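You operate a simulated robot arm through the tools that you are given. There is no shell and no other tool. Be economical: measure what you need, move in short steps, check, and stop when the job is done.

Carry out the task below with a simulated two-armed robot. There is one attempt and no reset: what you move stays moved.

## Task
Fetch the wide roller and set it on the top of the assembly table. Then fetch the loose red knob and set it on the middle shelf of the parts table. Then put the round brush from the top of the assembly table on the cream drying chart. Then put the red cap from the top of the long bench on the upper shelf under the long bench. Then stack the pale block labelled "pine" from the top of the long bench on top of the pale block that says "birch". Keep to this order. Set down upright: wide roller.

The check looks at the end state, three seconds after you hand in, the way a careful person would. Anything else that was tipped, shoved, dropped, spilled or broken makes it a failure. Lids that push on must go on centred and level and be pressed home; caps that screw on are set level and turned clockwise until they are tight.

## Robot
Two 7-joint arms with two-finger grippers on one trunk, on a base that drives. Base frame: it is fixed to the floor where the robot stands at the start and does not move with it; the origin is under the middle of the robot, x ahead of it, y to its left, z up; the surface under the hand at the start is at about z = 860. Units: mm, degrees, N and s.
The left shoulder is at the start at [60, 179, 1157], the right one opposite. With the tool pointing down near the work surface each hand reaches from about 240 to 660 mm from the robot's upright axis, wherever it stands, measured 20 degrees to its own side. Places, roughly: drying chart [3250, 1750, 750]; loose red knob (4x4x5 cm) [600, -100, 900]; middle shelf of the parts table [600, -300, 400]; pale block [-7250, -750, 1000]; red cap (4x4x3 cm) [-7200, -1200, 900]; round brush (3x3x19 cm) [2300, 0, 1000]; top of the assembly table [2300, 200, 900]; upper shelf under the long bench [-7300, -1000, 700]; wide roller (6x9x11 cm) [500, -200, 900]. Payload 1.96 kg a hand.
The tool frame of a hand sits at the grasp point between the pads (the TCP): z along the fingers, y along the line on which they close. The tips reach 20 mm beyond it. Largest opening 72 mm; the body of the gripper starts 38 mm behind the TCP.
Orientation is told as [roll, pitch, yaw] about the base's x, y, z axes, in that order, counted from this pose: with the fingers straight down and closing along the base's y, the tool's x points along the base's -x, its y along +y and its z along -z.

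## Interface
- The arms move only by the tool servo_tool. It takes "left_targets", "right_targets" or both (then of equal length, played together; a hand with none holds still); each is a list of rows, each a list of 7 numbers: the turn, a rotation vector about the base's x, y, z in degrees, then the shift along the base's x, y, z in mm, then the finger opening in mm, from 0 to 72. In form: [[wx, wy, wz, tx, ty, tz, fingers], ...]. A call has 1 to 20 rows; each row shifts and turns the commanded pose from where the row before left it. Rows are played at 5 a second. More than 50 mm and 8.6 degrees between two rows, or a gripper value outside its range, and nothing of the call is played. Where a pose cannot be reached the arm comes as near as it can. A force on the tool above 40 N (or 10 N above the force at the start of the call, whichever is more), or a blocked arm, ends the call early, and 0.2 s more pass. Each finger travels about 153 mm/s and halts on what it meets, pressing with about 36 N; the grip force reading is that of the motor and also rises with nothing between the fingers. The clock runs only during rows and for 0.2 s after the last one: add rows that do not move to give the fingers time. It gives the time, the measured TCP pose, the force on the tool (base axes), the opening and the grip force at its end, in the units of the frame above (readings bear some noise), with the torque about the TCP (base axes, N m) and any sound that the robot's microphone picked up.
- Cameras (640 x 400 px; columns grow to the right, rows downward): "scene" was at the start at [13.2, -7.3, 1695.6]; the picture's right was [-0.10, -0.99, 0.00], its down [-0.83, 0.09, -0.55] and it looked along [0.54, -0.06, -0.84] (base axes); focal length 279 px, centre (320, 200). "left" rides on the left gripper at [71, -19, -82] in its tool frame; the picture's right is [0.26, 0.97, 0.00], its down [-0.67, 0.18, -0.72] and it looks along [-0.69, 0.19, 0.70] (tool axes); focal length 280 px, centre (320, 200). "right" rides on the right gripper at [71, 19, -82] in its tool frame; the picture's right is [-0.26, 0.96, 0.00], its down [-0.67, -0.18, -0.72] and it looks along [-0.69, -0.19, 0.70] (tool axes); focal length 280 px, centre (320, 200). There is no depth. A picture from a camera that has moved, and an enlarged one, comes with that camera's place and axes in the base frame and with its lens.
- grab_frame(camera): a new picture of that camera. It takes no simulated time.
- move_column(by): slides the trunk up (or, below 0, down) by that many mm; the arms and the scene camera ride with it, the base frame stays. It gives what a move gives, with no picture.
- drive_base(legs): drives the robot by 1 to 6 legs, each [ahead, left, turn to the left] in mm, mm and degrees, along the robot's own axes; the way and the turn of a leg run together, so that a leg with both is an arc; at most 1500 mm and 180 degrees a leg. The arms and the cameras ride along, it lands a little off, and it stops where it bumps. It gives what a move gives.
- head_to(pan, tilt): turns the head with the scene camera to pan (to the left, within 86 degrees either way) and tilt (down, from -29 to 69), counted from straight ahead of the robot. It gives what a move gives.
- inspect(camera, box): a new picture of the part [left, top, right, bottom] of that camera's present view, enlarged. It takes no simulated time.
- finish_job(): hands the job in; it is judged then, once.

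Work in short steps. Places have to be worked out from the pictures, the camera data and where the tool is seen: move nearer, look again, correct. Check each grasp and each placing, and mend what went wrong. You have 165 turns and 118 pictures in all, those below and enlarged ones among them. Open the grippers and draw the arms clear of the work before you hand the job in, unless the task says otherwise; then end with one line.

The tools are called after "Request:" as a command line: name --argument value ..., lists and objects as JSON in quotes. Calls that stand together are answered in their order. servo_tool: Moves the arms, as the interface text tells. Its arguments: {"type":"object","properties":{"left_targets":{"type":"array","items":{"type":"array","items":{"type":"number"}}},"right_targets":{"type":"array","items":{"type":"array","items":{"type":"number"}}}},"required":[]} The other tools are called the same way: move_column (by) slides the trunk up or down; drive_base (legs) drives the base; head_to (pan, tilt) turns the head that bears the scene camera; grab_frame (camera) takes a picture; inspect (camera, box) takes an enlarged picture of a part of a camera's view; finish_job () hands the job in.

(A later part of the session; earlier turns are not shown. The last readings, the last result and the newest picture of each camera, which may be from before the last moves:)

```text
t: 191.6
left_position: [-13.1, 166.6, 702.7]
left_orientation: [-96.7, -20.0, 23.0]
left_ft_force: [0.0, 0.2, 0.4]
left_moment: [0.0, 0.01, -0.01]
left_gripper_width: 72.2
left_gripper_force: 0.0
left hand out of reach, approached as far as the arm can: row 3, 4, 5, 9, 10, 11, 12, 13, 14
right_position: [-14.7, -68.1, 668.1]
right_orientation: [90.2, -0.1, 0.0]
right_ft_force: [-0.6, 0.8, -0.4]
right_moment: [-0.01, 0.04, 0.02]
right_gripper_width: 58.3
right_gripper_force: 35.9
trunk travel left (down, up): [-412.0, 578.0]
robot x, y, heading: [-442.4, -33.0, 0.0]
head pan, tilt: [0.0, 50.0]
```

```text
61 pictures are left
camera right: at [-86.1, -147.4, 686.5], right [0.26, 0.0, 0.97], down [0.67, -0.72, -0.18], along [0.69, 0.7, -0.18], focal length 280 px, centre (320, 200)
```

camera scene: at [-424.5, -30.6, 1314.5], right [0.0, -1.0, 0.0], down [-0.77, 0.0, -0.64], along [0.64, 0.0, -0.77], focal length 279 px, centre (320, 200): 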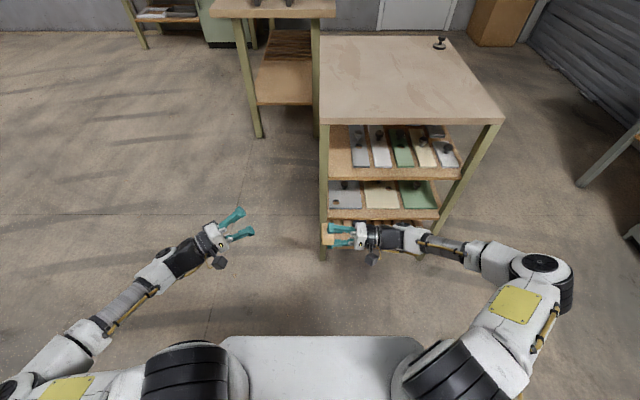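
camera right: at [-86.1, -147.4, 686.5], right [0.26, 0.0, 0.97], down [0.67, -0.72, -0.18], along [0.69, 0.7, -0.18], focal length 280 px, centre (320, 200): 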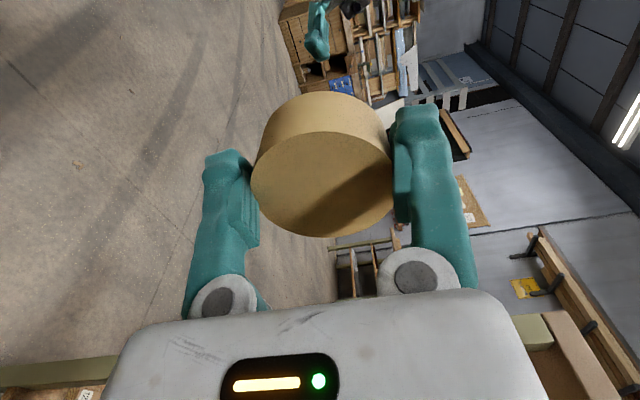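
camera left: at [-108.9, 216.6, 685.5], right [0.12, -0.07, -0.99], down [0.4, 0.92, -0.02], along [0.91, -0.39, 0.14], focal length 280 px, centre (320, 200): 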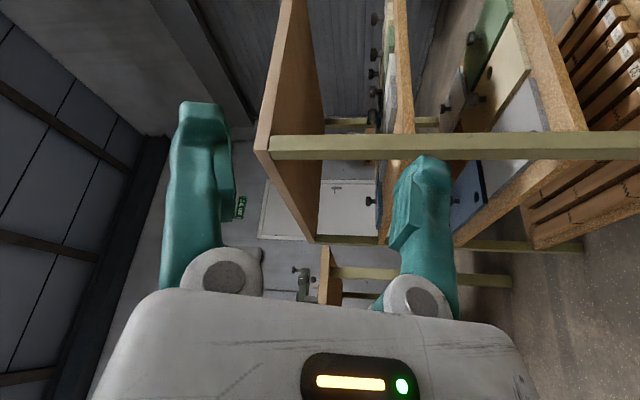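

The left hand was too far out. I bring it closer to the centre line while correcting its direction, then twist.

Request:
servo_tool --left_targets '[[0, 0, 0, 0, -40, -10, 72], [0, 0, 0, 0, -40, -10, 72], [0, 0, -6.9, 0, -24, -10, 72], [0, 0, -6.9, 0, 0, -4, 72], [0, 0, -6.9, 0, 0, 0, 72], [6.3, 0, 0, 0, 0, 0, 72], [0, -6.7, 0, 0, 0, 0, 72], [0, -6.7, 0, 0, 0, 0, 72], [0, -6.7, 0, 0, 0, 0, 72], [0, -6.7, 0, 0, 0, 0, 72], [0, -6.7, 0, 0, 0, 0, 72], [0, -6.7, 0, 0, 0, 0, 72], [0, 0, 0, 0, 0, 0, 72]]'

Request:
grab_frame --camera "scene"

```text
t: 194.4
left_position: [-13.0, 61.6, 669.0]
left_orientation: [-98.9, -60.5, 13.3]
left_ft_force: [-0.2, 0.4, -0.4]
left_moment: [0.04, -0.03, 0.02]
left_gripper_width: 71.9
left_gripper_force: 0.1
left hand out of reach, approached as far as the arm can: row 5
right_position: [-14.5, -67.1, 667.4]
right_orientation: [90.2, -0.1, -0.3]
right_ft_force: [-0.1, 0.1, -0.1]
right_moment: [0.02, 0.01, 0.05]
right_gripper_width: 58.4
right_gripper_force: 36.0
trunk travel left (down, up): [-412.0, 578.0]
robot x, y, heading: [-446.2, -31.7, 0.1]
head pan, tilt: [0.0, 50.0]
```

```text
60 pictures are left
camera scene: at [-424.4, -30.6, 1314.5], right [0.0, -1.0, 0.0], down [-0.77, 0.0, -0.64], along [0.64, 0.0, -0.77], focal length 279 px, centre (320, 200)
```

scene: 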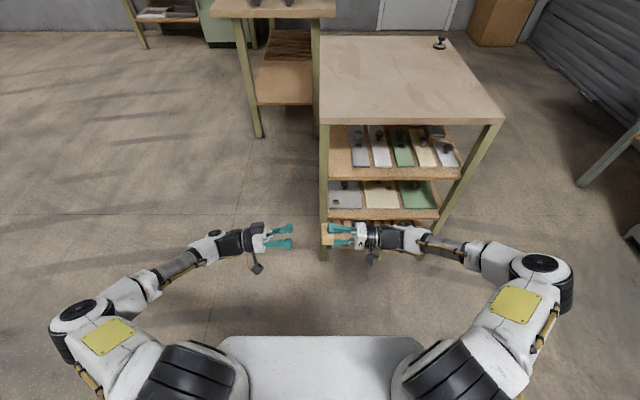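

Almost facing; 7° residual. I correct it and re-read the pose.

Request:
servo_tool --left_targets '[[4.4, 0, 0, 0, 0, 0, 72], [0, 0, -5.5, 0, 0, 0, 72], [0, 0, 0, 0, 0, 0, 72]]'

Request:
inspect --camera "scene" --box '[230, 200, 410, 290]'

```text
t: 195.2
left_position: [-13.0, 62.8, 667.7]
left_orientation: [-90.2, -61.2, 5.4]
left_ft_force: [0.3, 1.6, 0.4]
left_moment: [0.02, 0.0, 0.01]
left_gripper_width: 72.2
left_gripper_force: 0.1
left hand out of reach, approached as far as the arm can: row 2
right_position: [-14.5, -67.5, 667.4]
right_orientation: [90.1, -0.1, 0.0]
right_ft_force: [-0.6, 0.0, 0.3]
right_moment: [0.0, -0.02, 0.05]
right_gripper_width: 58.4
right_gripper_force: 36.0
trunk travel left (down, up): [-412.0, 578.0]
robot x, y, heading: [-444.6, -30.6, 0.1]
head pan, tilt: [0.0, 50.0]
```

```text
3.56 times, centred on (320, 245) of scene
camera zoom: at [-424.5, -30.6, 1314.5], right [0.0, -1.0, 0.0], down [-0.77, 0.0, -0.64], along [0.64, 0.0, -0.77], focal length 992 px, centre (320, 40)
```

zoom: 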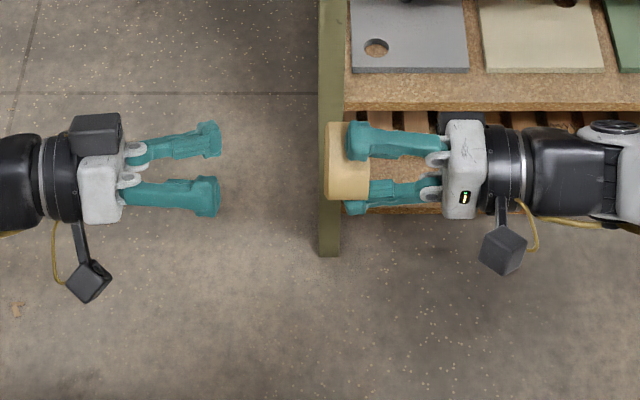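

Left points 5.4° off −y, so I turn the right hand by the same angle to be in line, and shift the left hand onto the cup's axis line.

Request:
servo_tool --left_targets '[[0, 0, 0, -13.7, 0, 0, 72], [0, 0, 0, 3, -32, 0, 72], [0, 0, 0, 0, 0, 0, 72]]' --right_targets '[[0, 0, 5.4, 0, 0, 0, 45], [0, 0, 0, 0, 0, 0, 45], [0, 0, 0, 0, 0, 0, 45]]'

Request:
grab_frame --camera "left"

```text
t: 196.0
left_position: [-24.0, 29.1, 668.8]
left_orientation: [-90.3, -61.3, 5.4]
left_ft_force: [0.6, 0.0, -0.1]
left_moment: [0.0, -0.04, -0.01]
left_gripper_width: 72.1
left_gripper_force: 0.1
right_position: [-13.9, -66.9, 666.8]
right_orientation: [90.1, 0.0, 2.6]
right_ft_force: [0.0, 0.4, -0.8]
right_moment: [-0.01, 0.0, 0.0]
right_gripper_width: 58.3
right_gripper_force: 35.9
trunk travel left (down, up): [-412.0, 578.0]
robot x, y, heading: [-444.9, -30.8, -0.1]
head pan, tilt: [0.0, 50.0]
```

```text
58 pictures are left
camera left: at [-81.1, 106.3, 614.3], right [0.72, 0.07, -0.69], down [0.42, 0.76, 0.5], along [0.56, -0.65, 0.52], focal length 280 px, centre (320, 200)
```

left: 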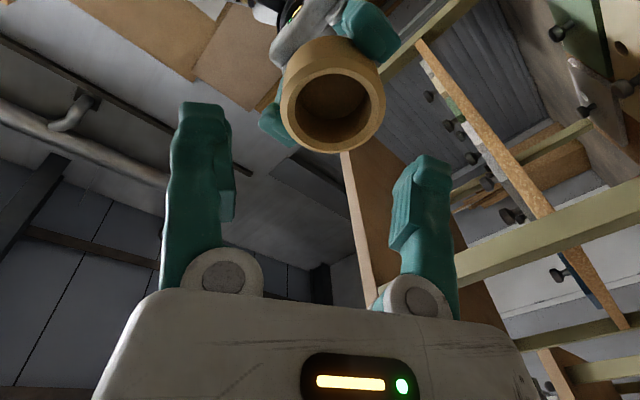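

The cup's mouth is in view and in line. I advance the left hand over the cup.

Request:
servo_tool --left_targets '[[0, 0, -2.8, 4, -20, -1, 72], [0, 0, 0, 2.5, -24, -0.5, 72], [0, 0, 0, 2.2, -24, 0, 72], [0, 0, 0, 0, 0, 0, 72]]'

Request:
grab_frame --camera "left"

Request:
inspect --camera "scene" --box '[230, 200, 410, 290]'

```text
t: 197.0
left_position: [-13.8, -36.2, 667.4]
left_orientation: [-90.1, -61.2, 2.7]
left_ft_force: [-0.4, -0.1, 0.2]
left_moment: [0.01, 0.03, 0.02]
left_gripper_width: 72.2
left_gripper_force: 0.0
right_position: [-14.7, -66.8, 667.4]
right_orientation: [90.3, -0.2, 2.6]
right_ft_force: [0.1, -0.4, -0.7]
right_moment: [-0.03, 0.03, -0.01]
right_gripper_width: 58.2
right_gripper_force: 36.2
trunk travel left (down, up): [-412.0, 578.0]
robot x, y, heading: [-443.5, -31.5, 0.1]
head pan, tilt: [0.0, 50.0]
```

```text
57 pictures are left
camera left: at [-67.8, 43.2, 612.5], right [0.72, 0.03, -0.69], down [0.45, 0.74, 0.5], along [0.53, -0.68, 0.52], focal length 280 px, centre (320, 200)
```

left: 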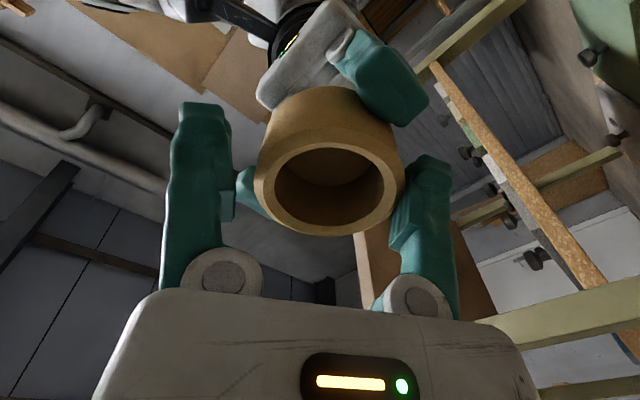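

```text
3.56 times, centred on (320, 245) of scene
camera zoom: at [-424.5, -30.6, 1314.5], right [0.0, -1.0, 0.0], down [-0.77, 0.0, -0.64], along [0.64, 0.0, -0.77], focal length 992 px, centre (320, 40)
```

zoom: 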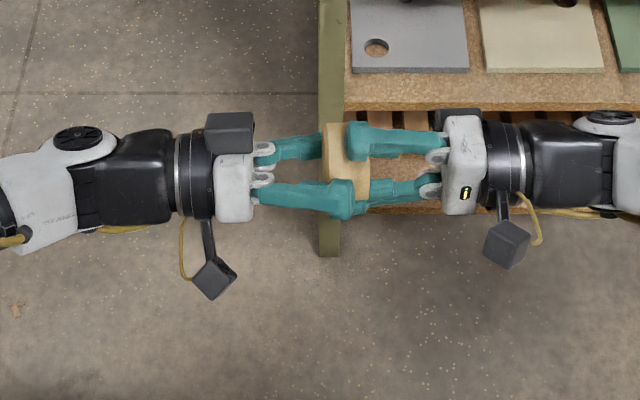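

Nicely over the cup, about 4 mm off-centre. I nudge and close the left hand.

Request:
servo_tool --left_targets '[[0, 0, 0, 2.5, -2, -2.5, 72], [0, 0, 0, 0, 0, 0, 72], [0, 0, 0, 0, 0, 0, 55], [0, 0, 0, 0, 0, 0, 45], [0, 0, 0, 0, 0, 0, 45]]'

Request:
grab_frame --camera "left"

```text
t: 198.2
left_position: [-10.2, -37.8, 664.5]
left_orientation: [-90.1, -61.3, 2.7]
left_ft_force: [8.7, 1.7, -2.9]
left_moment: [0.07, 0.28, 0.06]
left_gripper_width: 57.1
left_gripper_force: 36.4
right_position: [-14.5, -66.2, 667.3]
right_orientation: [90.3, -0.1, 2.6]
right_ft_force: [-8.5, -2.4, 2.9]
right_moment: [0.04, -0.27, 0.18]
right_gripper_width: 57.9
right_gripper_force: 35.7
trunk travel left (down, up): [-412.0, 578.0]
robot x, y, heading: [-449.2, -30.1, 0.1]
head pan, tilt: [0.0, 50.0]
```

```text
55 pictures are left
camera left: at [-64.7, 41.8, 610.2], right [0.72, 0.03, -0.69], down [0.45, 0.74, 0.5], along [0.53, -0.67, 0.52], focal length 280 px, centre (320, 200)
```

left: 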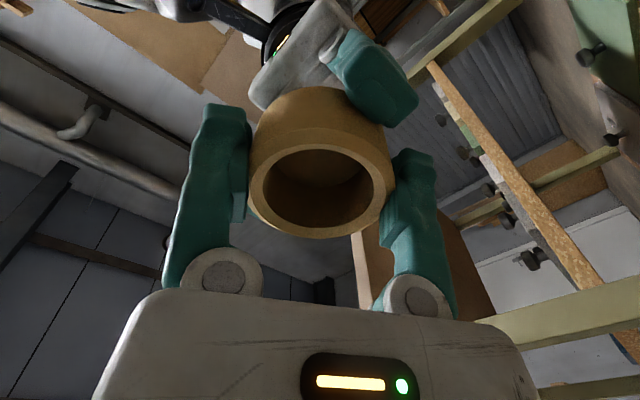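

Held by both (57 mm). Now the right hand opens and withdraws.

Request:
servo_tool --right_targets '[[0, 0, 0, 0, 0, 0, 60], [0, 0, 0, 0, 0, 0, 72], [0, 0, 0, 0, 0, 0, 72], [0, 0, 0, 1, -25, 0, 72], [0, 0, 0, 2, -40, 0, 72], [0, 0, 0, 2, -40, 0, 72], [0, 0, 0, 0, -20, 0, 72]]'

Request:
grab_frame --camera "right"

```text
t: 199.8
left_position: [-11.4, -36.9, 665.4]
left_orientation: [-90.2, -61.2, 2.7]
left_ft_force: [0.2, -0.2, -0.4]
left_moment: [0.01, -0.02, 0.03]
left_gripper_width: 57.0
left_gripper_force: 36.2
right_position: [-14.1, -67.2, 666.3]
right_orientation: [90.3, -0.1, 2.5]
right_ft_force: [-0.3, 0.9, 0.1]
right_moment: [-0.01, -0.03, 0.01]
right_gripper_width: 71.7
right_gripper_force: 0.1
right hand out of reach, approached as far as the arm can: row 4, 5, 6, 7
trunk travel left (down, up): [-412.0, 578.0]
robot x, y, heading: [-445.7, -26.6, 0.3]
head pan, tilt: [0.0, 50.0]
```

```text
54 pictures are left
camera right: at [-82.1, -150.2, 686.7], right [0.26, 0.01, 0.97], down [0.71, -0.68, -0.18], along [0.66, 0.73, -0.18], focal length 280 px, centre (320, 200)
```

right: 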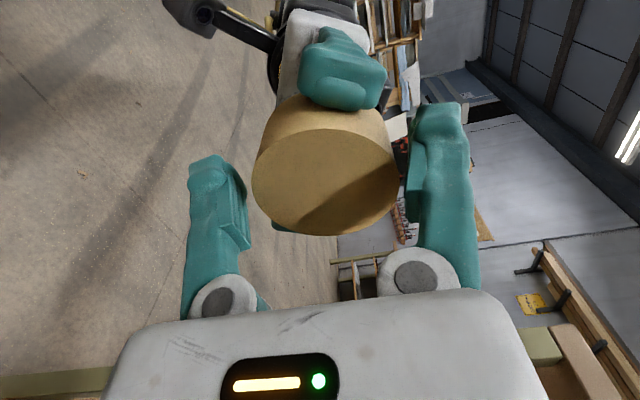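

The right hand is at a joint limit, so I withdraw the left hand with the cup instead.

Request:
servo_tool --left_targets '[[0, 0, 0, -1, 20, 0, 45], [0, 0, 0, -2, 40, 0, 45], [0, 0, 0, -2, 40, 0, 45], [0, 0, 0, 0, 0, 0, 45]]'

Request:
servo_tool --right_targets '[[0, 0, -2.6, 0, 0, 0, 72], [-7.5, 0, 0, 0, -6, 0, 72], [-7.5, 0, 0, 0, -6, 0, 72], [-7.5, 0, 0, 0, -10, 0, 72], [-7.5, 0, 0, 0, -10, 0, 72], [-7.5, 0, 0, 0, -10, 0, 72], [-7.5, 0, 0, 0, -10, 0, 72], [-7.5, 0, 0, 0, -10, 0, 72], [-7.5, 0, 0, 0, -10, 0, 72], [-7.5, 0, 0, 0, -10, 0, 72], [-7.5, 0, 0, 0, -10, 0, 72], [-7.5, 0, 0, 0, -10, 0, 72], [-7.5, 0, 0, 0, -10, 0, 72], [0, 0, 0, 0, 0, 0, 72]]'

Request:
grab_frame --camera "scene"

```text
t: 200.8
left_position: [-17.3, 60.4, 665.2]
left_orientation: [-89.7, -61.4, 2.7]
left_ft_force: [0.0, 1.0, 0.5]
left_moment: [0.02, 0.03, -0.03]
left_gripper_width: 56.8
left_gripper_force: 35.8
right_position: [-13.3, -67.4, 667.9]
right_orientation: [90.2, -0.1, 2.5]
right_ft_force: [0.9, -0.2, -0.4]
right_moment: [0.02, 0.01, -0.02]
right_gripper_width: 72.2
right_gripper_force: 0.0
trunk travel left (down, up): [-412.0, 578.0]
robot x, y, heading: [-444.0, -33.7, 0.1]
head pan, tilt: [0.0, 50.0]
```

```text
t: 203.8
left_position: [-17.2, 60.9, 665.6]
left_orientation: [-89.7, -61.4, 2.7]
left_ft_force: [0.0, 0.1, 0.0]
left_moment: [-0.02, 0.03, -0.01]
left_gripper_width: 56.3
left_gripper_force: 36.7
right_position: [-14.9, -180.5, 666.5]
right_orientation: [0.1, 2.7, 0.1]
right_ft_force: [-0.7, 0.0, 0.0]
right_moment: [0.02, 0.01, -0.01]
right_gripper_width: 72.0
right_gripper_force: 0.1
trunk travel left (down, up): [-412.0, 578.0]
robot x, y, heading: [-444.2, -28.0, 0.0]
head pan, tilt: [0.0, 50.0]
```

```text
53 pictures are left
camera scene: at [-424.5, -30.6, 1314.5], right [0.0, -1.0, 0.0], down [-0.77, 0.0, -0.64], along [0.64, 0.0, -0.77], focal length 279 px, centre (320, 200)
```

scene: 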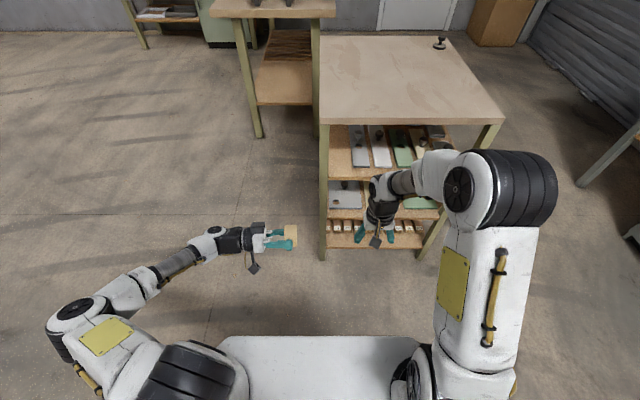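

The left hand alone now holds the cup. I untwist it and roll it back to pointing down, so the cup's mouth faces up.

Request:
servo_tool --left_targets '[[0, 7.67, 0, 0, 0, 0, 45], [0, 7.67, 0, 0, 0, 0, 45], [0, 7.67, 0, 0, 0, 0, 45], [0, 7.67, 0, 0, 0, 0, 45], [0, 7.67, 0, 0, 0, 0, 45], [0, 7.67, 0, 0, 0, 0, 45], [0, 7.67, 0, 0, 0, 0, 45], [0, 7.67, 0, 0, 0, 0, 45], [7.47, 0, 0, 0, 8, 4, 45], [7.47, 0, 0, 0, 8, 4, 45], [7.47, 0, 0, 0, 8, 4, 45], [7.47, 0, 0, 0, 8, 4, 45], [7.47, 0, 0, 0, 8, 4, 45], [7.47, 0, 0, 0, 8, 4, 45], [7.47, 0, 0, 0, 8, 4, 45], [7.47, 0, 0, 0, 8, 4, 45], [7.47, 0, 0, 0, 8, 4, 45], [7.47, 0, 0, 0, 8, 4, 45], [7.47, 0, 0, 0, 8, 4, 45], [7.47, 0, 0, 0, 8, 4, 45]]'

```text
t: 208.0
left_position: [-17.0, 158.0, 712.2]
left_orientation: [2.2, -1.9, -3.9]
left_ft_force: [0.9, 0.6, -0.8]
left_moment: [0.03, -0.01, 0.0]
left_gripper_width: 55.6
left_gripper_force: 35.7
left hand out of reach, approached as far as the arm can: row 7
right_position: [-15.8, -178.4, 666.6]
right_orientation: [0.3, 2.6, 0.0]
right_ft_force: [-0.4, 0.2, -0.3]
right_moment: [-0.02, 0.0, 0.02]
right_gripper_width: 71.9
right_gripper_force: 0.1
trunk travel left (down, up): [-412.0, 578.0]
robot x, y, heading: [-442.9, -29.7, 0.2]
head pan, tilt: [0.0, 50.0]
```

I level the left hand and look at how the cup sits.

Request:
servo_tool --left_targets '[[-2.2, 1.9, 3.9, 0, 0, 0, 45], [0, 0, 0, 0, 0, 0, 45]]'

Request:
grab_frame --camera "left"

```text
t: 208.6
left_position: [-16.6, 156.6, 710.6]
left_orientation: [-0.1, 0.1, 0.2]
left_ft_force: [-0.7, 0.0, -1.2]
left_moment: [0.01, 0.06, 0.02]
left_gripper_width: 55.5
left_gripper_force: 36.0
right_position: [-13.1, -178.3, 666.6]
right_orientation: [0.2, 2.7, 0.1]
right_ft_force: [0.3, -0.8, 0.3]
right_moment: [0.03, 0.0, 0.02]
right_gripper_width: 71.8
right_gripper_force: 0.1
trunk travel left (down, up): [-412.0, 578.0]
robot x, y, heading: [-445.1, -28.3, 0.1]
head pan, tilt: [0.0, 50.0]
```

```text
52 pictures are left
camera left: at [-87.0, 139.0, 791.6], right [-0.26, 0.96, 0.0], down [0.68, 0.19, 0.71], along [0.69, 0.19, -0.7], focal length 280 px, centre (320, 200)
```

left: 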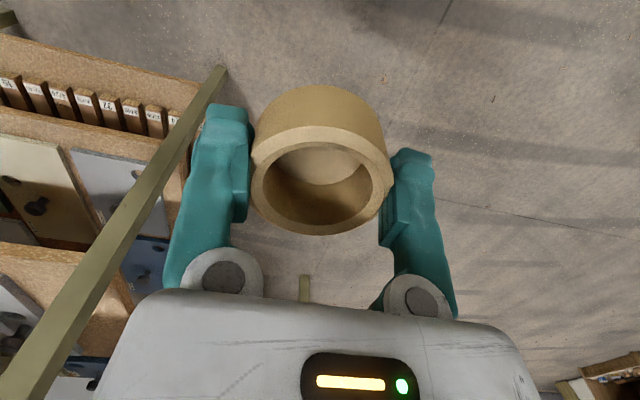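

The cup is mouth-up, slightly tipped in the pads. I raise the trunk and drive so the left hand is over its old place [337, -115].

Request:
move_column --by 400

Request:
drive_base --legs '[[340, -272, 0]]'

Request:
grab_frame --camera "left"

```text
t: 212.5
left_position: [-17.0, 157.0, 1112.4]
left_orientation: [-0.1, 0.0, 0.0]
left_ft_force: [0.2, 0.4, -0.2]
left_moment: [0.0, 0.03, -0.02]
left_gripper_width: 55.1
left_gripper_force: 36.1
right_position: [-15.9, -178.6, 1067.6]
right_orientation: [0.2, 2.6, 0.0]
right_ft_force: [-0.6, -0.8, -0.1]
right_moment: [0.0, 0.02, 0.02]
right_gripper_width: 72.0
right_gripper_force: 0.1
trunk travel left (down, up): [-812.0, 178.0]
robot x, y, heading: [-439.1, -28.1, 0.1]
head pan, tilt: [0.0, 50.0]
```

```text
t: 215.1
left_position: [321.2, -110.6, 1112.3]
left_orientation: [-0.1, 0.1, 0.7]
left_ft_force: [0.2, 0.7, -1.0]
left_moment: [-0.01, 0.0, 0.0]
left_gripper_width: 55.0
left_gripper_force: 35.8
right_position: [325.7, -447.3, 1067.6]
right_orientation: [0.2, 2.6, 0.7]
right_ft_force: [-0.1, -0.4, 0.3]
right_moment: [-0.03, 0.02, -0.02]
right_gripper_width: 72.0
right_gripper_force: 0.0
trunk travel left (down, up): [-812.0, 178.0]
robot x, y, heading: [-101.5, -303.7, 0.6]
head pan, tilt: [0.0, 50.0]
```

```text
51 pictures are left
camera left: at [250.5, -130.4, 1191.6], right [-0.27, 0.96, 0.0], down [0.67, 0.19, 0.71], along [0.69, 0.19, -0.7], focal length 280 px, centre (320, 200)
```

left: 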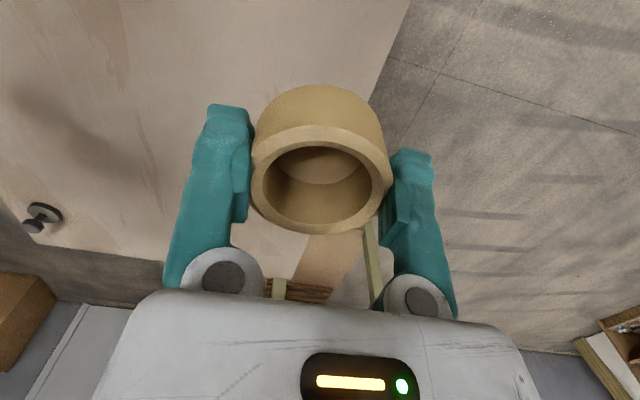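

Cup centred under the TCP. I go to [337, -115] and descend close to the table.

Request:
servo_tool --left_targets '[[0, 0, 0, 16, -4, -30, 45], [0, 0, 0, 0, 0, -45, 45], [0, 0, 0, 0, 0, -45, 45], [0, 0, 0, 0, 0, -45, 45], [0, 0, 0, 0, 0, -35, 45], [0, 0, 0, 0, 0, -6, 45], [0, 0, 0, 0, 0, 0, 45]]'

Request:
grab_frame --camera "left"

```text
t: 216.7
left_position: [334.9, -117.2, 905.0]
left_orientation: [-0.1, 0.2, 0.7]
left_ft_force: [-0.6, -0.3, -0.7]
left_moment: [0.04, 0.02, 0.02]
left_gripper_width: 55.4
left_gripper_force: 36.0
right_position: [326.9, -448.1, 1066.0]
right_orientation: [0.2, 2.7, 0.8]
right_ft_force: [1.0, 0.1, -0.7]
right_moment: [-0.03, 0.0, -0.02]
right_gripper_width: 72.1
right_gripper_force: 0.0
trunk travel left (down, up): [-812.0, 178.0]
robot x, y, heading: [-107.6, -304.3, 0.6]
head pan, tilt: [0.0, 50.0]
```

```text
50 pictures are left
camera left: at [264.7, -136.5, 985.7], right [-0.27, 0.96, 0.0], down [0.67, 0.19, 0.71], along [0.69, 0.19, -0.7], focal length 280 px, centre (320, 200)
```

left: 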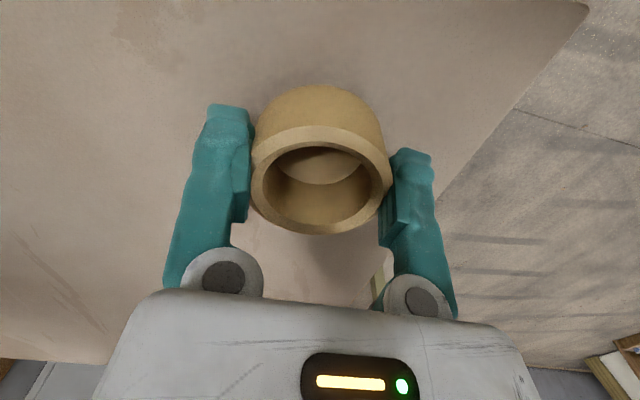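

Request:
servo_tool --left_targets '[[0, 0, 0, 0, 0, -3, 45], [0, 0, 0, 0, 0, -3, 45], [0, 0, 0, 0, 0, -3, 45], [0, 0, 0, 0, 0, 0, 45]]'

```text
t: 217.7
left_position: [336.2, -115.5, 897.6]
left_orientation: [-0.1, 0.1, 0.7]
left_ft_force: [0.3, 0.6, -0.8]
left_moment: [0.03, -0.02, 0.02]
left_gripper_width: 55.1
left_gripper_force: 35.9
right_position: [326.8, -447.4, 1067.9]
right_orientation: [0.1, 2.7, 0.8]
right_ft_force: [-1.0, 0.6, -0.1]
right_moment: [-0.02, 0.01, 0.0]
right_gripper_width: 72.2
right_gripper_force: 0.1
trunk travel left (down, up): [-812.0, 178.0]
robot x, y, heading: [-107.4, -305.8, 0.5]
head pan, tilt: [0.0, 50.0]
```

No contact yet; further down in small steps.

Request:
servo_tool --left_targets '[[0, 0, 0, 0, 0, -2.5, 45], [0, 0, 0, 0, 0, -2.5, 45], [0, 0, 0, 0, 0, -2, 45], [0, 0, 0, 0, 0, 0, 45]]'

```text
t: 218.7
left_position: [336.5, -115.7, 890.8]
left_orientation: [-0.2, -0.2, 0.6]
left_ft_force: [-0.2, 0.0, 16.1]
left_moment: [-0.08, -0.53, -0.01]
left_gripper_width: 54.8
left_gripper_force: 36.1
right_position: [327.0, -447.9, 1068.5]
right_orientation: [0.3, 2.6, 0.8]
right_ft_force: [-0.1, -0.4, -0.9]
right_moment: [-0.03, -0.04, -0.01]
right_gripper_width: 72.1
right_gripper_force: 0.0
trunk travel left (down, up): [-812.0, 178.0]
robot x, y, heading: [-104.8, -304.8, 0.9]
head pan, tilt: [0.0, 50.0]
```

The far bottom edge touches first; I press 2 mm more so the cup levels in the pads, then release and rise.

Request:
servo_tool --left_targets '[[0, 0, 0, 0, 0, -1.5, 45], [0, 0, 0, 0, 0, 0, 45], [0, 0, 0, 0, 0, 0.5, 57], [0, 0, 0, 0, 0, 0, 64], [0, 0, 0, 0, 0, 0, 72], [0, 0, 0, 0, 0, 0, 72], [0, 0, 0, 0, 0, 30, 72], [0, 0, 0, 0, 0, 45, 72], [0, 0, 0, 0, 0, 45, 72], [0, 0, 0, 0, 0, 45, 72]]'

Request:
grab_frame --camera "left"

```text
t: 220.9
left_position: [331.5, -118.8, 1055.3]
left_orientation: [0.0, -0.1, 0.7]
left_ft_force: [0.2, -0.2, 0.4]
left_moment: [-0.03, 0.0, 0.02]
left_gripper_width: 72.2
left_gripper_force: 0.0
right_position: [325.7, -448.1, 1067.7]
right_orientation: [0.3, 2.6, 0.9]
right_ft_force: [0.1, 0.1, 1.4]
right_moment: [-0.03, 0.04, -0.02]
right_gripper_width: 71.8
right_gripper_force: 0.1
trunk travel left (down, up): [-812.0, 178.0]
robot x, y, heading: [-103.5, -302.7, 0.7]
head pan, tilt: [0.0, 50.0]
```

```text
49 pictures are left
camera left: at [261.4, -137.8, 1135.4], right [-0.27, 0.96, 0.0], down [0.67, 0.19, 0.71], along [0.69, 0.19, -0.7], focal length 280 px, centre (320, 200)
```

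left: 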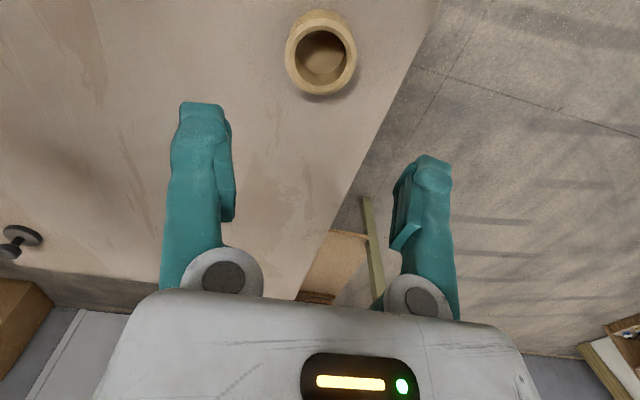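

The cup stands again at [341, -116] (old place). Now the brush: I drive around the south side to the far end of the assembly table.

Request:
drive_base --legs '[[-300, 0, -0.7], [0, -760, 0], [1500, 0, 0], [1080, 0, 0], [0, 0, 90]]'

Request:
head_to --pan 0 --tilt 35

Request:
grab_frame --camera "scene"

```text
t: 242.9
left_position: [2057.7, -677.1, 1054.4]
left_orientation: [-0.1, 0.1, 87.6]
left_ft_force: [0.4, -0.8, 0.4]
left_moment: [0.03, 0.0, -0.02]
left_gripper_width: 71.8
left_gripper_force: 0.0
right_position: [2387.8, -700.0, 1066.5]
right_orientation: [0.2, 2.6, 87.6]
right_ft_force: [-0.7, 0.4, 0.0]
right_moment: [0.02, 0.0, 0.0]
right_gripper_width: 72.0
right_gripper_force: 0.0
trunk travel left (down, up): [-812.0, 178.0]
robot x, y, heading: [2219.8, -1125.7, 87.7]
head pan, tilt: [0.0, 50.0]
```

```text
t: 243.7
left_position: [2057.5, -676.9, 1053.8]
left_orientation: [-0.1, 0.1, 87.6]
left_ft_force: [0.4, 0.1, 0.1]
left_moment: [0.01, 0.01, -0.02]
left_gripper_width: 72.0
left_gripper_force: 0.1
right_position: [2387.6, -701.0, 1067.2]
right_orientation: [0.2, 2.7, 87.6]
right_ft_force: [-0.2, -0.8, 0.0]
right_moment: [0.0, 0.02, 0.02]
right_gripper_width: 71.8
right_gripper_force: 0.1
trunk travel left (down, up): [-812.0, 178.0]
robot x, y, heading: [2217.1, -1125.7, 87.5]
head pan, tilt: [0.0, 35.0]
```

```text
48 pictures are left
camera scene: at [2224.6, -1096.5, 1736.1], right [1.0, -0.04, 0.0], down [-0.02, -0.57, -0.82], along [0.04, 0.82, -0.57], focal length 279 px, centre (320, 200)
```

scene: 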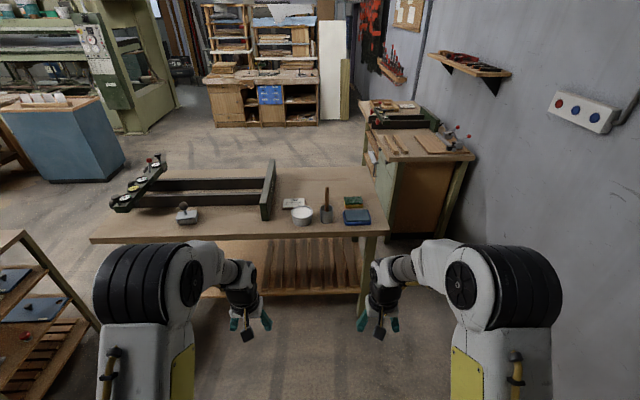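

Request:
inspect --camera "scene" --box '[270, 160, 400, 250]'

Request:
inspect --camera "scene" --box '[340, 80, 500, 180]'

```text
4.44 times, centred on (335, 205) of scene
camera zoom: at [2224.6, -1096.5, 1736.1], right [1.0, -0.04, 0.0], down [-0.02, -0.57, -0.82], along [0.04, 0.82, -0.57], focal length 1239 px, centre (253, 178)
```

zoom: 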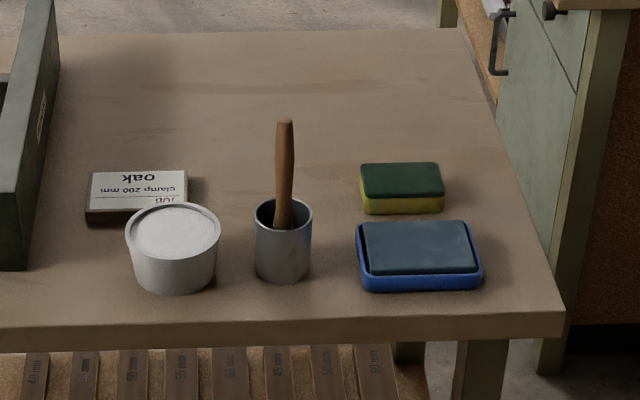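

```text
4.00 times, centred on (420, 130) of scene
camera zoom: at [2224.6, -1096.5, 1736.1], right [1.0, -0.04, 0.0], down [-0.02, -0.57, -0.82], along [0.04, 0.82, -0.57], focal length 1115 px, centre (-80, 480)
```

zoom: 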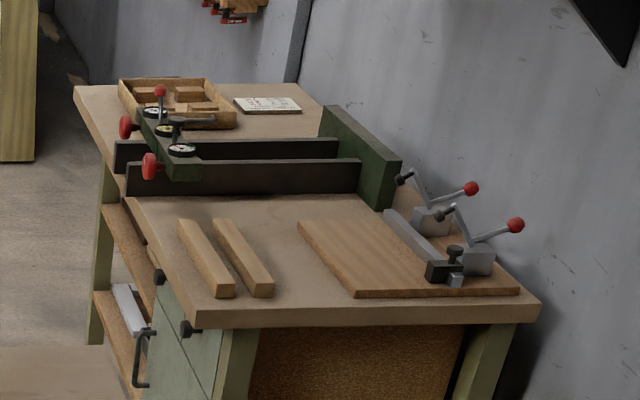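

Brush stands in a tin at about [2312, -10], handle tip z≈1047. To lay it later, I'll grip the handle with a horizontal hand pointing +y. I align the base and tilt the right hand here in the open.

Request:
drive_base --legs '[[0, 55, 2.4]]'

Request:
servo_tool --right_targets '[[7.5, 0, 0, 0, 0, 0, 72], [7.5, 0, 0, 0, 0, 0, 72], [7.5, 0, 0, 0, 0, 0, 72], [7.5, 0, 0, 0, 0, 0, 72], [7.5, 0, 0, 0, 0, 0, 72], [7.5, 0, 0, 0, 0, 0, 72], [7.5, 0, 0, 0, 0, 0, 72], [7.5, 0, 0, 0, 0, 0, 72], [7.5, 0, 0, 0, 0, 0, 72], [7.5, 0, 0, 0, 0, 0, 72], [7.5, 0, 0, 0, 0, 0, 72], [7.5, 0, 0, 0, 0, 0, 72], [0, 0, 0, 0, 0, 0, 72]]'

Request:
grab_frame --camera "right"

```text
t: 244.6
left_position: [1988.7, -682.5, 1054.0]
left_orientation: [0.1, 0.1, 89.8]
left_ft_force: [0.5, -0.8, -0.1]
left_moment: [0.01, 0.03, -0.01]
left_gripper_width: 72.1
left_gripper_force: 0.1
right_position: [2320.1, -693.8, 1066.1]
right_orientation: [0.4, 2.6, 89.9]
right_ft_force: [-0.2, 1.2, -0.3]
right_moment: [-0.01, -0.01, 0.01]
right_gripper_width: 72.0
right_gripper_force: 0.0
trunk travel left (down, up): [-812.0, 178.0]
robot x, y, heading: [2166.9, -1122.6, 89.7]
head pan, tilt: [0.0, 35.0]
```

```text
t: 247.4
left_position: [1986.0, -682.5, 1054.8]
left_orientation: [-0.2, -0.1, 89.7]
left_ft_force: [-0.6, 0.5, -0.1]
left_moment: [0.02, 0.01, 0.01]
left_gripper_width: 71.8
left_gripper_force: 0.0
right_position: [2316.2, -694.5, 1066.6]
right_orientation: [2.7, -87.3, 87.6]
right_ft_force: [-0.2, -0.6, 0.2]
right_moment: [0.0, 0.01, 0.03]
right_gripper_width: 72.0
right_gripper_force: 0.2
trunk travel left (down, up): [-812.0, 178.0]
robot x, y, heading: [2162.7, -1122.2, 90.0]
head pan, tilt: [0.0, 35.0]
```

```text
45 pictures are left
camera right: at [2296.9, -777.9, 999.8], right [-0.96, 0.01, 0.26], down [0.19, -0.68, 0.71], along [0.19, 0.73, 0.66], focal length 280 px, centre (320, 200)
```

right: 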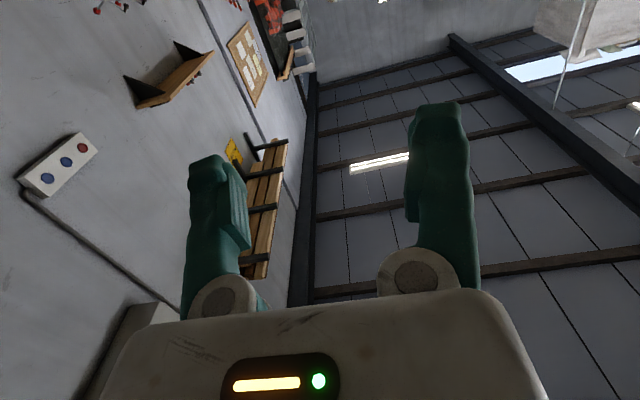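

Hand is horizontal. I raise the left hand, lower the right to z≈1012, then drive in to stop short of the brush.

Request:
servo_tool --left_targets '[[0, 0, 0, 0, -40, 20, 72], [0, 0, 0, 0, -40, 20, 72], [0, 0, 0, 0, 0, 30, 72]]' --right_targets '[[0, 0, 0, 0, 0, -25, 72], [0, 0, 0, 0, 0, -29, 72], [0, 0, 0, 0, 0, 0, 72]]'

Request:
drive_base --legs '[[560, 0, 0]]'

Request:
head_to --pan -15 --tilt 50

Request:
grab_frame --camera "scene"

```text
t: 248.2
left_position: [1986.5, -763.1, 1127.7]
left_orientation: [-0.2, 0.1, 89.8]
left_ft_force: [-0.1, -0.4, -0.6]
left_moment: [0.0, 0.0, 0.0]
left_gripper_width: 71.9
left_gripper_force: 0.0
right_position: [2314.0, -690.0, 1013.7]
right_orientation: [2.8, -87.3, 87.4]
right_ft_force: [0.8, -0.3, 0.3]
right_moment: [0.02, 0.0, 0.07]
right_gripper_width: 71.8
right_gripper_force: 0.0
trunk travel left (down, up): [-812.0, 178.0]
robot x, y, heading: [2166.6, -1123.4, 89.9]
head pan, tilt: [0.0, 35.0]
```

```text
t: 251.5
left_position: [1993.1, -190.1, 1126.8]
left_orientation: [0.0, 0.1, 89.4]
left_ft_force: [-0.4, -0.1, 0.7]
left_moment: [-0.03, 0.02, 0.02]
left_gripper_width: 72.0
left_gripper_force: 0.1
right_position: [2321.2, -122.0, 1015.8]
right_orientation: [2.6, -87.4, 87.0]
right_ft_force: [-0.5, -0.8, 0.2]
right_moment: [0.01, -0.01, 0.02]
right_gripper_width: 72.1
right_gripper_force: 0.1
trunk travel left (down, up): [-812.0, 178.0]
robot x, y, heading: [2170.7, -552.8, 89.5]
head pan, tilt: [0.0, 35.0]
```

```text
t: 252.3
left_position: [1992.8, -190.9, 1128.4]
left_orientation: [-0.1, 0.1, 89.4]
left_ft_force: [-0.7, -0.9, 0.3]
left_moment: [-0.01, 0.0, -0.01]
left_gripper_width: 72.1
left_gripper_force: 0.1
right_position: [2320.1, -121.9, 1015.1]
right_orientation: [2.6, -87.3, 87.2]
right_ft_force: [0.2, 0.2, 0.3]
right_moment: [-0.02, -0.01, -0.01]
right_gripper_width: 72.2
right_gripper_force: 0.1
trunk travel left (down, up): [-812.0, 178.0]
robot x, y, heading: [2170.6, -556.7, 89.2]
head pan, tilt: [-15.0, 50.0]
```

```text
44 pictures are left
camera scene: at [2193.3, -538.8, 1714.5], right [0.96, -0.27, 0.0], down [-0.2, -0.74, -0.64], along [0.17, 0.62, -0.77], focal length 279 px, centre (320, 200)
```

scene: 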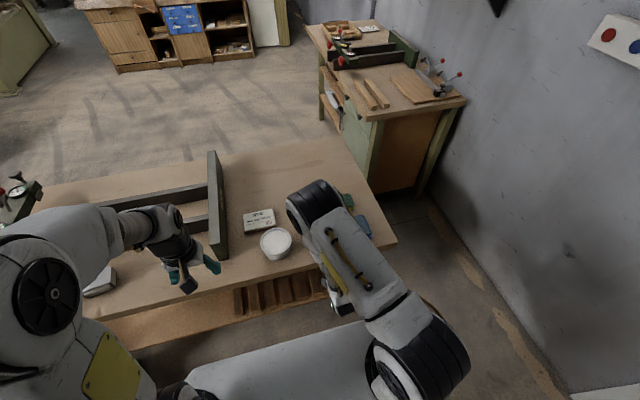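

The right arm hides the brush from the head camera. I yaw the left hand 45° to the right so its camera can see the brush and the right fingers.

Request:
servo_tool --left_targets '[[0, 0, -7.5, 0, 0, 0, 72], [0, 0, -7.5, 0, 0, 0, 72], [0, 0, -7.5, 0, 0, 0, 72], [0, 0, -7.5, 0, 0, 0, 72], [0, 0, -7.5, 0, 0, 0, 72], [0, 0, -7.5, 0, 0, 0, 72], [0, 0, -7.5, 0, 0, 0, 72], [0, 0, 0, 0, 0, 0, 72]]'

Request:
grab_frame --camera "left"

```text
t: 254.1
left_position: [1992.8, -191.7, 1127.2]
left_orientation: [-0.1, 0.2, 36.8]
left_ft_force: [0.2, 0.0, 0.8]
left_moment: [-0.01, 0.02, -0.02]
left_gripper_width: 71.8
left_gripper_force: 0.1
right_position: [2320.9, -121.9, 1013.6]
right_orientation: [2.7, -87.3, 87.1]
right_ft_force: [1.0, 0.8, -0.2]
right_moment: [-0.02, -0.02, 0.01]
right_gripper_width: 72.0
right_gripper_force: 0.0
trunk travel left (down, up): [-812.0, 178.0]
robot x, y, heading: [2169.3, -551.6, 89.4]
head pan, tilt: [-15.0, 50.0]
```

```text
43 pictures are left
camera left: at [1947.9, -248.2, 1207.7], right [-0.79, 0.62, 0.0], down [0.43, 0.55, 0.71], along [0.44, 0.56, -0.7], focal length 280 px, centre (320, 200)
```

left: 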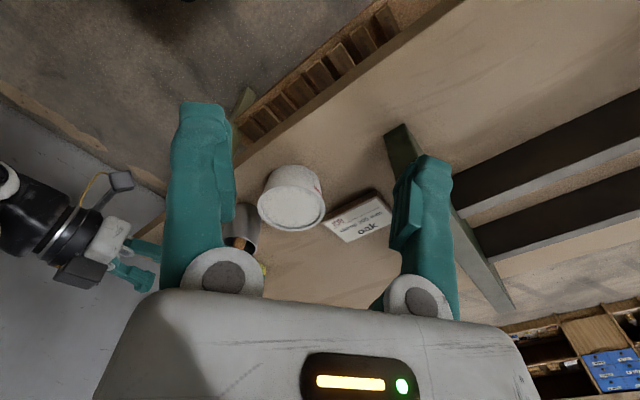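

The brush is just behind the left finger; I yaw further right.

Request:
servo_tool --left_targets '[[0, 0, -7.5, 0, 0, 0, 72], [0, 0, -7.5, 0, 0, 0, 72], [0, 0, -7.5, 0, 0, 0, 72], [0, 0, -7.5, 0, 0, 0, 72], [0, 0, 0, 0, 0, 0, 72]]'

Request:
grab_frame --camera "left"

```text
t: 255.3
left_position: [1992.2, -190.7, 1127.4]
left_orientation: [-0.2, 0.0, 6.8]
left_ft_force: [0.2, 0.1, 0.2]
left_moment: [0.02, 0.03, -0.01]
left_gripper_width: 72.0
left_gripper_force: 0.0
right_position: [2321.5, -121.9, 1014.6]
right_orientation: [2.7, -87.3, 87.0]
right_ft_force: [-0.5, -0.5, -0.6]
right_moment: [-0.03, -0.01, 0.01]
right_gripper_width: 72.0
right_gripper_force: 0.1
trunk travel left (down, up): [-812.0, 178.0]
robot x, y, heading: [2170.2, -554.1, 89.4]
head pan, tilt: [-15.0, 50.0]
```

```text
42 pictures are left
camera left: at [1925.0, -217.8, 1208.3], right [-0.37, 0.93, 0.0], down [0.65, 0.26, 0.71], along [0.66, 0.27, -0.7], focal length 280 px, centre (320, 200)
```

left: 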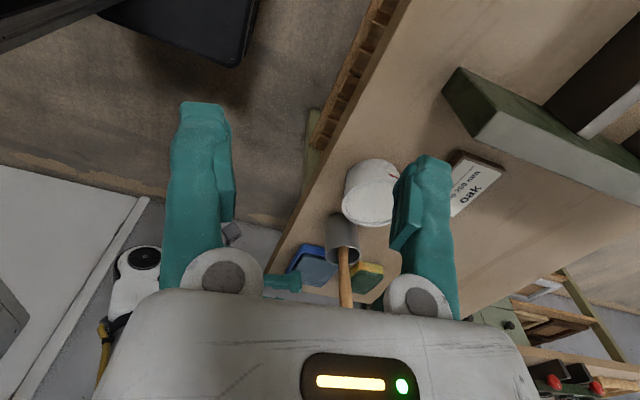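

Triangulated handle: [2312, -15], z up to ~1047. I line up in x and advance the open right hand around the handle.

Request:
servo_tool --right_targets '[[0, 0, 0, -9, 0, -5, 72], [0, 0, 0, 0, 30, 0, 72], [0, 0, 0, 0, 30, 0, 72], [0, 0, 0, 0, 30, 0, 72], [0, 0, 0, 0, 17, 0, 72], [0, 0, 0, 0, 0, 0, 72]]'

Request:
grab_frame --camera "left"

Request:
grab_frame --camera "right"

```text
t: 256.7
left_position: [1992.6, -190.5, 1126.4]
left_orientation: [-0.1, 0.0, 6.9]
left_ft_force: [-0.1, -0.3, 0.0]
left_moment: [0.02, 0.03, -0.01]
left_gripper_width: 71.8
left_gripper_force: 0.0
right_position: [2312.0, -16.5, 1010.0]
right_orientation: [2.6, -87.3, 87.2]
right_ft_force: [0.5, 0.4, 0.4]
right_moment: [0.02, -0.04, 0.04]
right_gripper_width: 72.0
right_gripper_force: 0.1
trunk travel left (down, up): [-812.0, 178.0]
robot x, y, heading: [2169.6, -551.2, 89.5]
head pan, tilt: [-15.0, 50.0]
```

```text
41 pictures are left
camera left: at [1925.0, -218.1, 1208.3], right [-0.38, 0.93, 0.0], down [0.65, 0.26, 0.71], along [0.66, 0.27, -0.7], focal length 280 px, centre (320, 200)
```

left: 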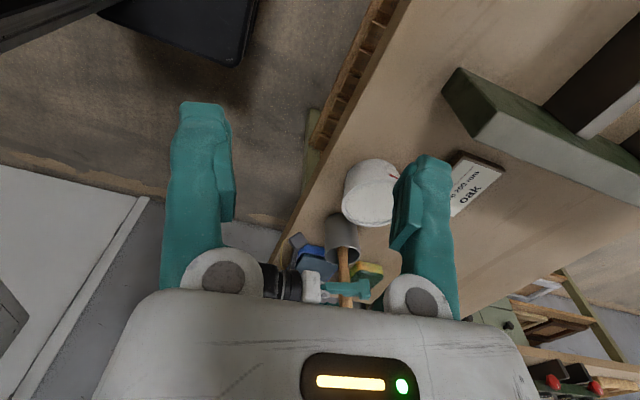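

```text
40 pictures are left
camera right: at [2291.3, -99.6, 943.8], right [-0.96, 0.02, 0.26], down [0.18, -0.68, 0.71], along [0.19, 0.73, 0.66], focal length 280 px, centre (320, 200)
```

right: 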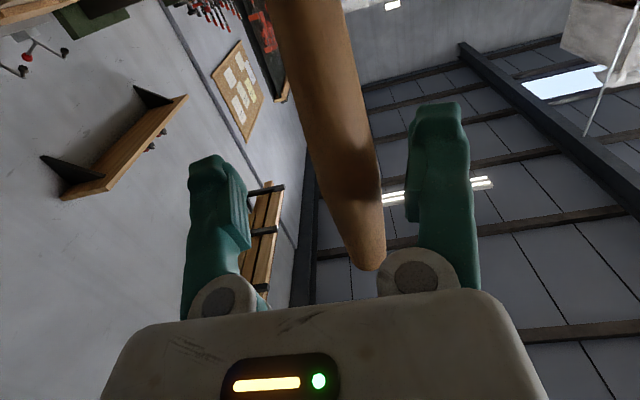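

The handle is between the fingers, about 9 mm toward -x. I centre and close.

Request:
servo_tool --right_targets '[[0, 0, 0, -8, 0, 0, 72], [0, 0, 0, 0, 0, 0, 50], [0, 0, 0, 0, 0, 0, 25], [0, 0, 0, 0, 0, 0, 5], [0, 0, 0, 0, 0, 0, 5], [0, 0, 0, 0, 0, 0, 5]]'

Request:
grab_frame --camera "right"

```text
t: 258.1
left_position: [1992.6, -191.7, 1128.7]
left_orientation: [-0.1, 0.1, 6.8]
left_ft_force: [0.7, 1.1, 0.7]
left_moment: [0.01, -0.02, 0.01]
left_gripper_width: 71.9
left_gripper_force: 0.0
right_position: [2302.9, -15.5, 1009.9]
right_orientation: [2.6, -87.2, 87.2]
right_ft_force: [0.4, -0.2, -0.3]
right_moment: [0.06, 0.02, -0.03]
right_gripper_width: 8.2
right_gripper_force: 35.7
trunk travel left (down, up): [-812.0, 178.0]
robot x, y, heading: [2165.4, -554.0, 89.5]
head pan, tilt: [-15.0, 50.0]
```

```text
39 pictures are left
camera right: at [2283.1, -98.9, 943.5], right [-0.96, 0.02, 0.26], down [0.18, -0.68, 0.71], along [0.19, 0.73, 0.66], focal length 280 px, centre (320, 200)
```

right: 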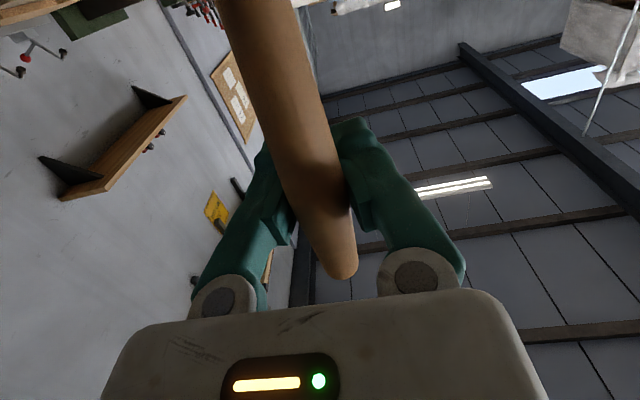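

The opening reads 8 mm, narrower than the handle looks. I check from the left camera, enlarged.

Request:
inspect --camera "left" --box '[260, 200, 400, 310]'

```text
3.64 times, centred on (330, 255) of left
camera zoom: at [1925.0, -217.9, 1208.3], right [-0.38, 0.93, 0.0], down [0.65, 0.26, 0.71], along [0.66, 0.27, -0.7], focal length 1020 px, centre (284, 0)
```

zoom: 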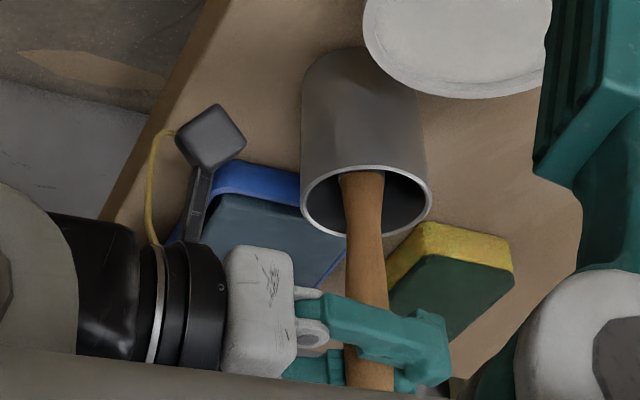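

The handle sits behind the pads. I open, draw back 14 mm and close again.

Request:
servo_tool --right_targets '[[0, 0, 0, 0, 0, 0, 40], [0, 0, 0, 0, 0, 0, 40], [0, 0, 0, 0, -14, 0, 40], [0, 0, 0, 0, 0, 0, 40], [0, 0, 0, 0, 0, 0, 5], [0, 0, 0, 0, 0, 0, 5], [0, 0, 0, 0, 0, 0, 5]]'

Request:
inspect --camera "left" --box '[260, 200, 400, 310]'

Request:
grab_frame --camera "right"

```text
t: 259.7
left_position: [1993.7, -191.1, 1127.5]
left_orientation: [-0.1, 0.1, 6.9]
left_ft_force: [-0.1, -0.1, 0.3]
left_moment: [-0.01, 0.0, -0.01]
left_gripper_width: 72.0
left_gripper_force: 0.0
right_position: [2304.2, -29.9, 1009.9]
right_orientation: [2.6, -87.3, 87.2]
right_ft_force: [-0.4, 0.4, 0.4]
right_moment: [0.02, 0.04, -0.02]
right_gripper_width: 13.6
right_gripper_force: 36.1
trunk travel left (down, up): [-812.0, 178.0]
robot x, y, heading: [2168.2, -556.7, 89.4]
head pan, tilt: [-15.0, 50.0]
```

```text
3.64 times, centred on (330, 255) of left
camera zoom: at [1925.0, -218.0, 1208.3], right [-0.38, 0.93, 0.0], down [0.65, 0.26, 0.71], along [0.66, 0.27, -0.7], focal length 1020 px, centre (284, 0)
```

zoom: 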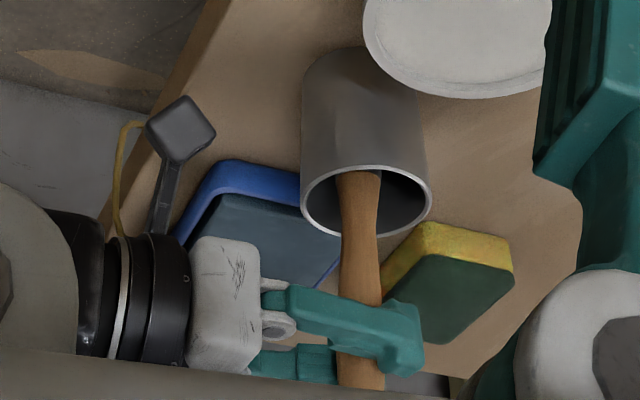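

```text
36 pictures are left
camera right: at [2283.0, -113.4, 942.9], right [-0.96, 0.02, 0.26], down [0.18, -0.68, 0.71], along [0.19, 0.73, 0.66], focal length 280 px, centre (320, 200)
```

right: 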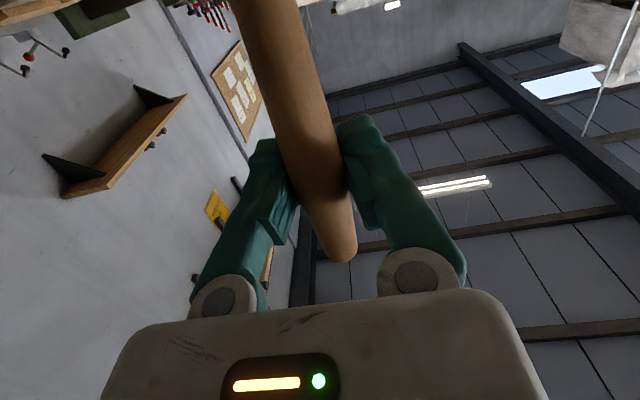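

Better but still near the pad's root; draw back 11 mm more and regrip.

Request:
servo_tool --right_targets '[[0, 0, 0, 0, 0, 0, 40], [0, 0, 0, 0, 0, 0, 40], [0, 0, 0, 0, -11, 0, 40], [0, 0, 0, 0, 0, 0, 40], [0, 0, 0, 0, 0, 0, 5], [0, 0, 0, 0, 0, 0, 5], [0, 0, 0, 0, 0, 0, 5]]'

Request:
inspect --camera "left" --box '[260, 200, 400, 310]'

```text
t: 261.3
left_position: [1993.1, -191.1, 1129.4]
left_orientation: [-0.2, 0.1, 6.9]
left_ft_force: [-0.1, 0.3, -0.6]
left_moment: [-0.01, 0.01, 0.01]
left_gripper_width: 72.1
left_gripper_force: 0.1
right_position: [2302.2, -40.6, 1009.5]
right_orientation: [2.7, -87.3, 87.1]
right_ft_force: [0.5, -1.1, -0.5]
right_moment: [0.02, 0.0, 0.01]
right_gripper_width: 5.1
right_gripper_force: 0.1
trunk travel left (down, up): [-812.0, 178.0]
robot x, y, heading: [2172.0, -552.4, 89.5]
head pan, tilt: [-15.0, 50.0]
```

```text
3.64 times, centred on (330, 255) of left
camera zoom: at [1925.0, -217.9, 1208.3], right [-0.38, 0.93, 0.0], down [0.65, 0.26, 0.71], along [0.66, 0.27, -0.7], focal length 1020 px, centre (284, 0)
```

zoom: 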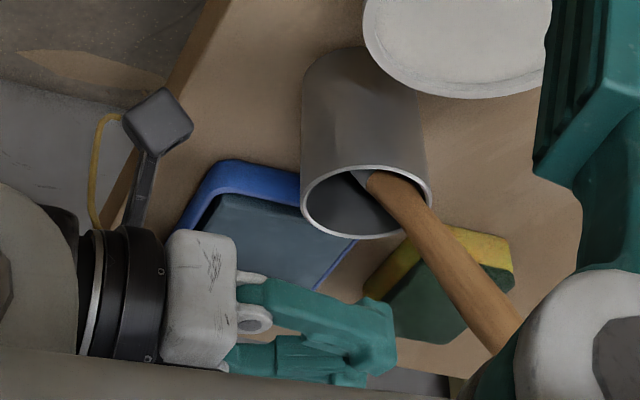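

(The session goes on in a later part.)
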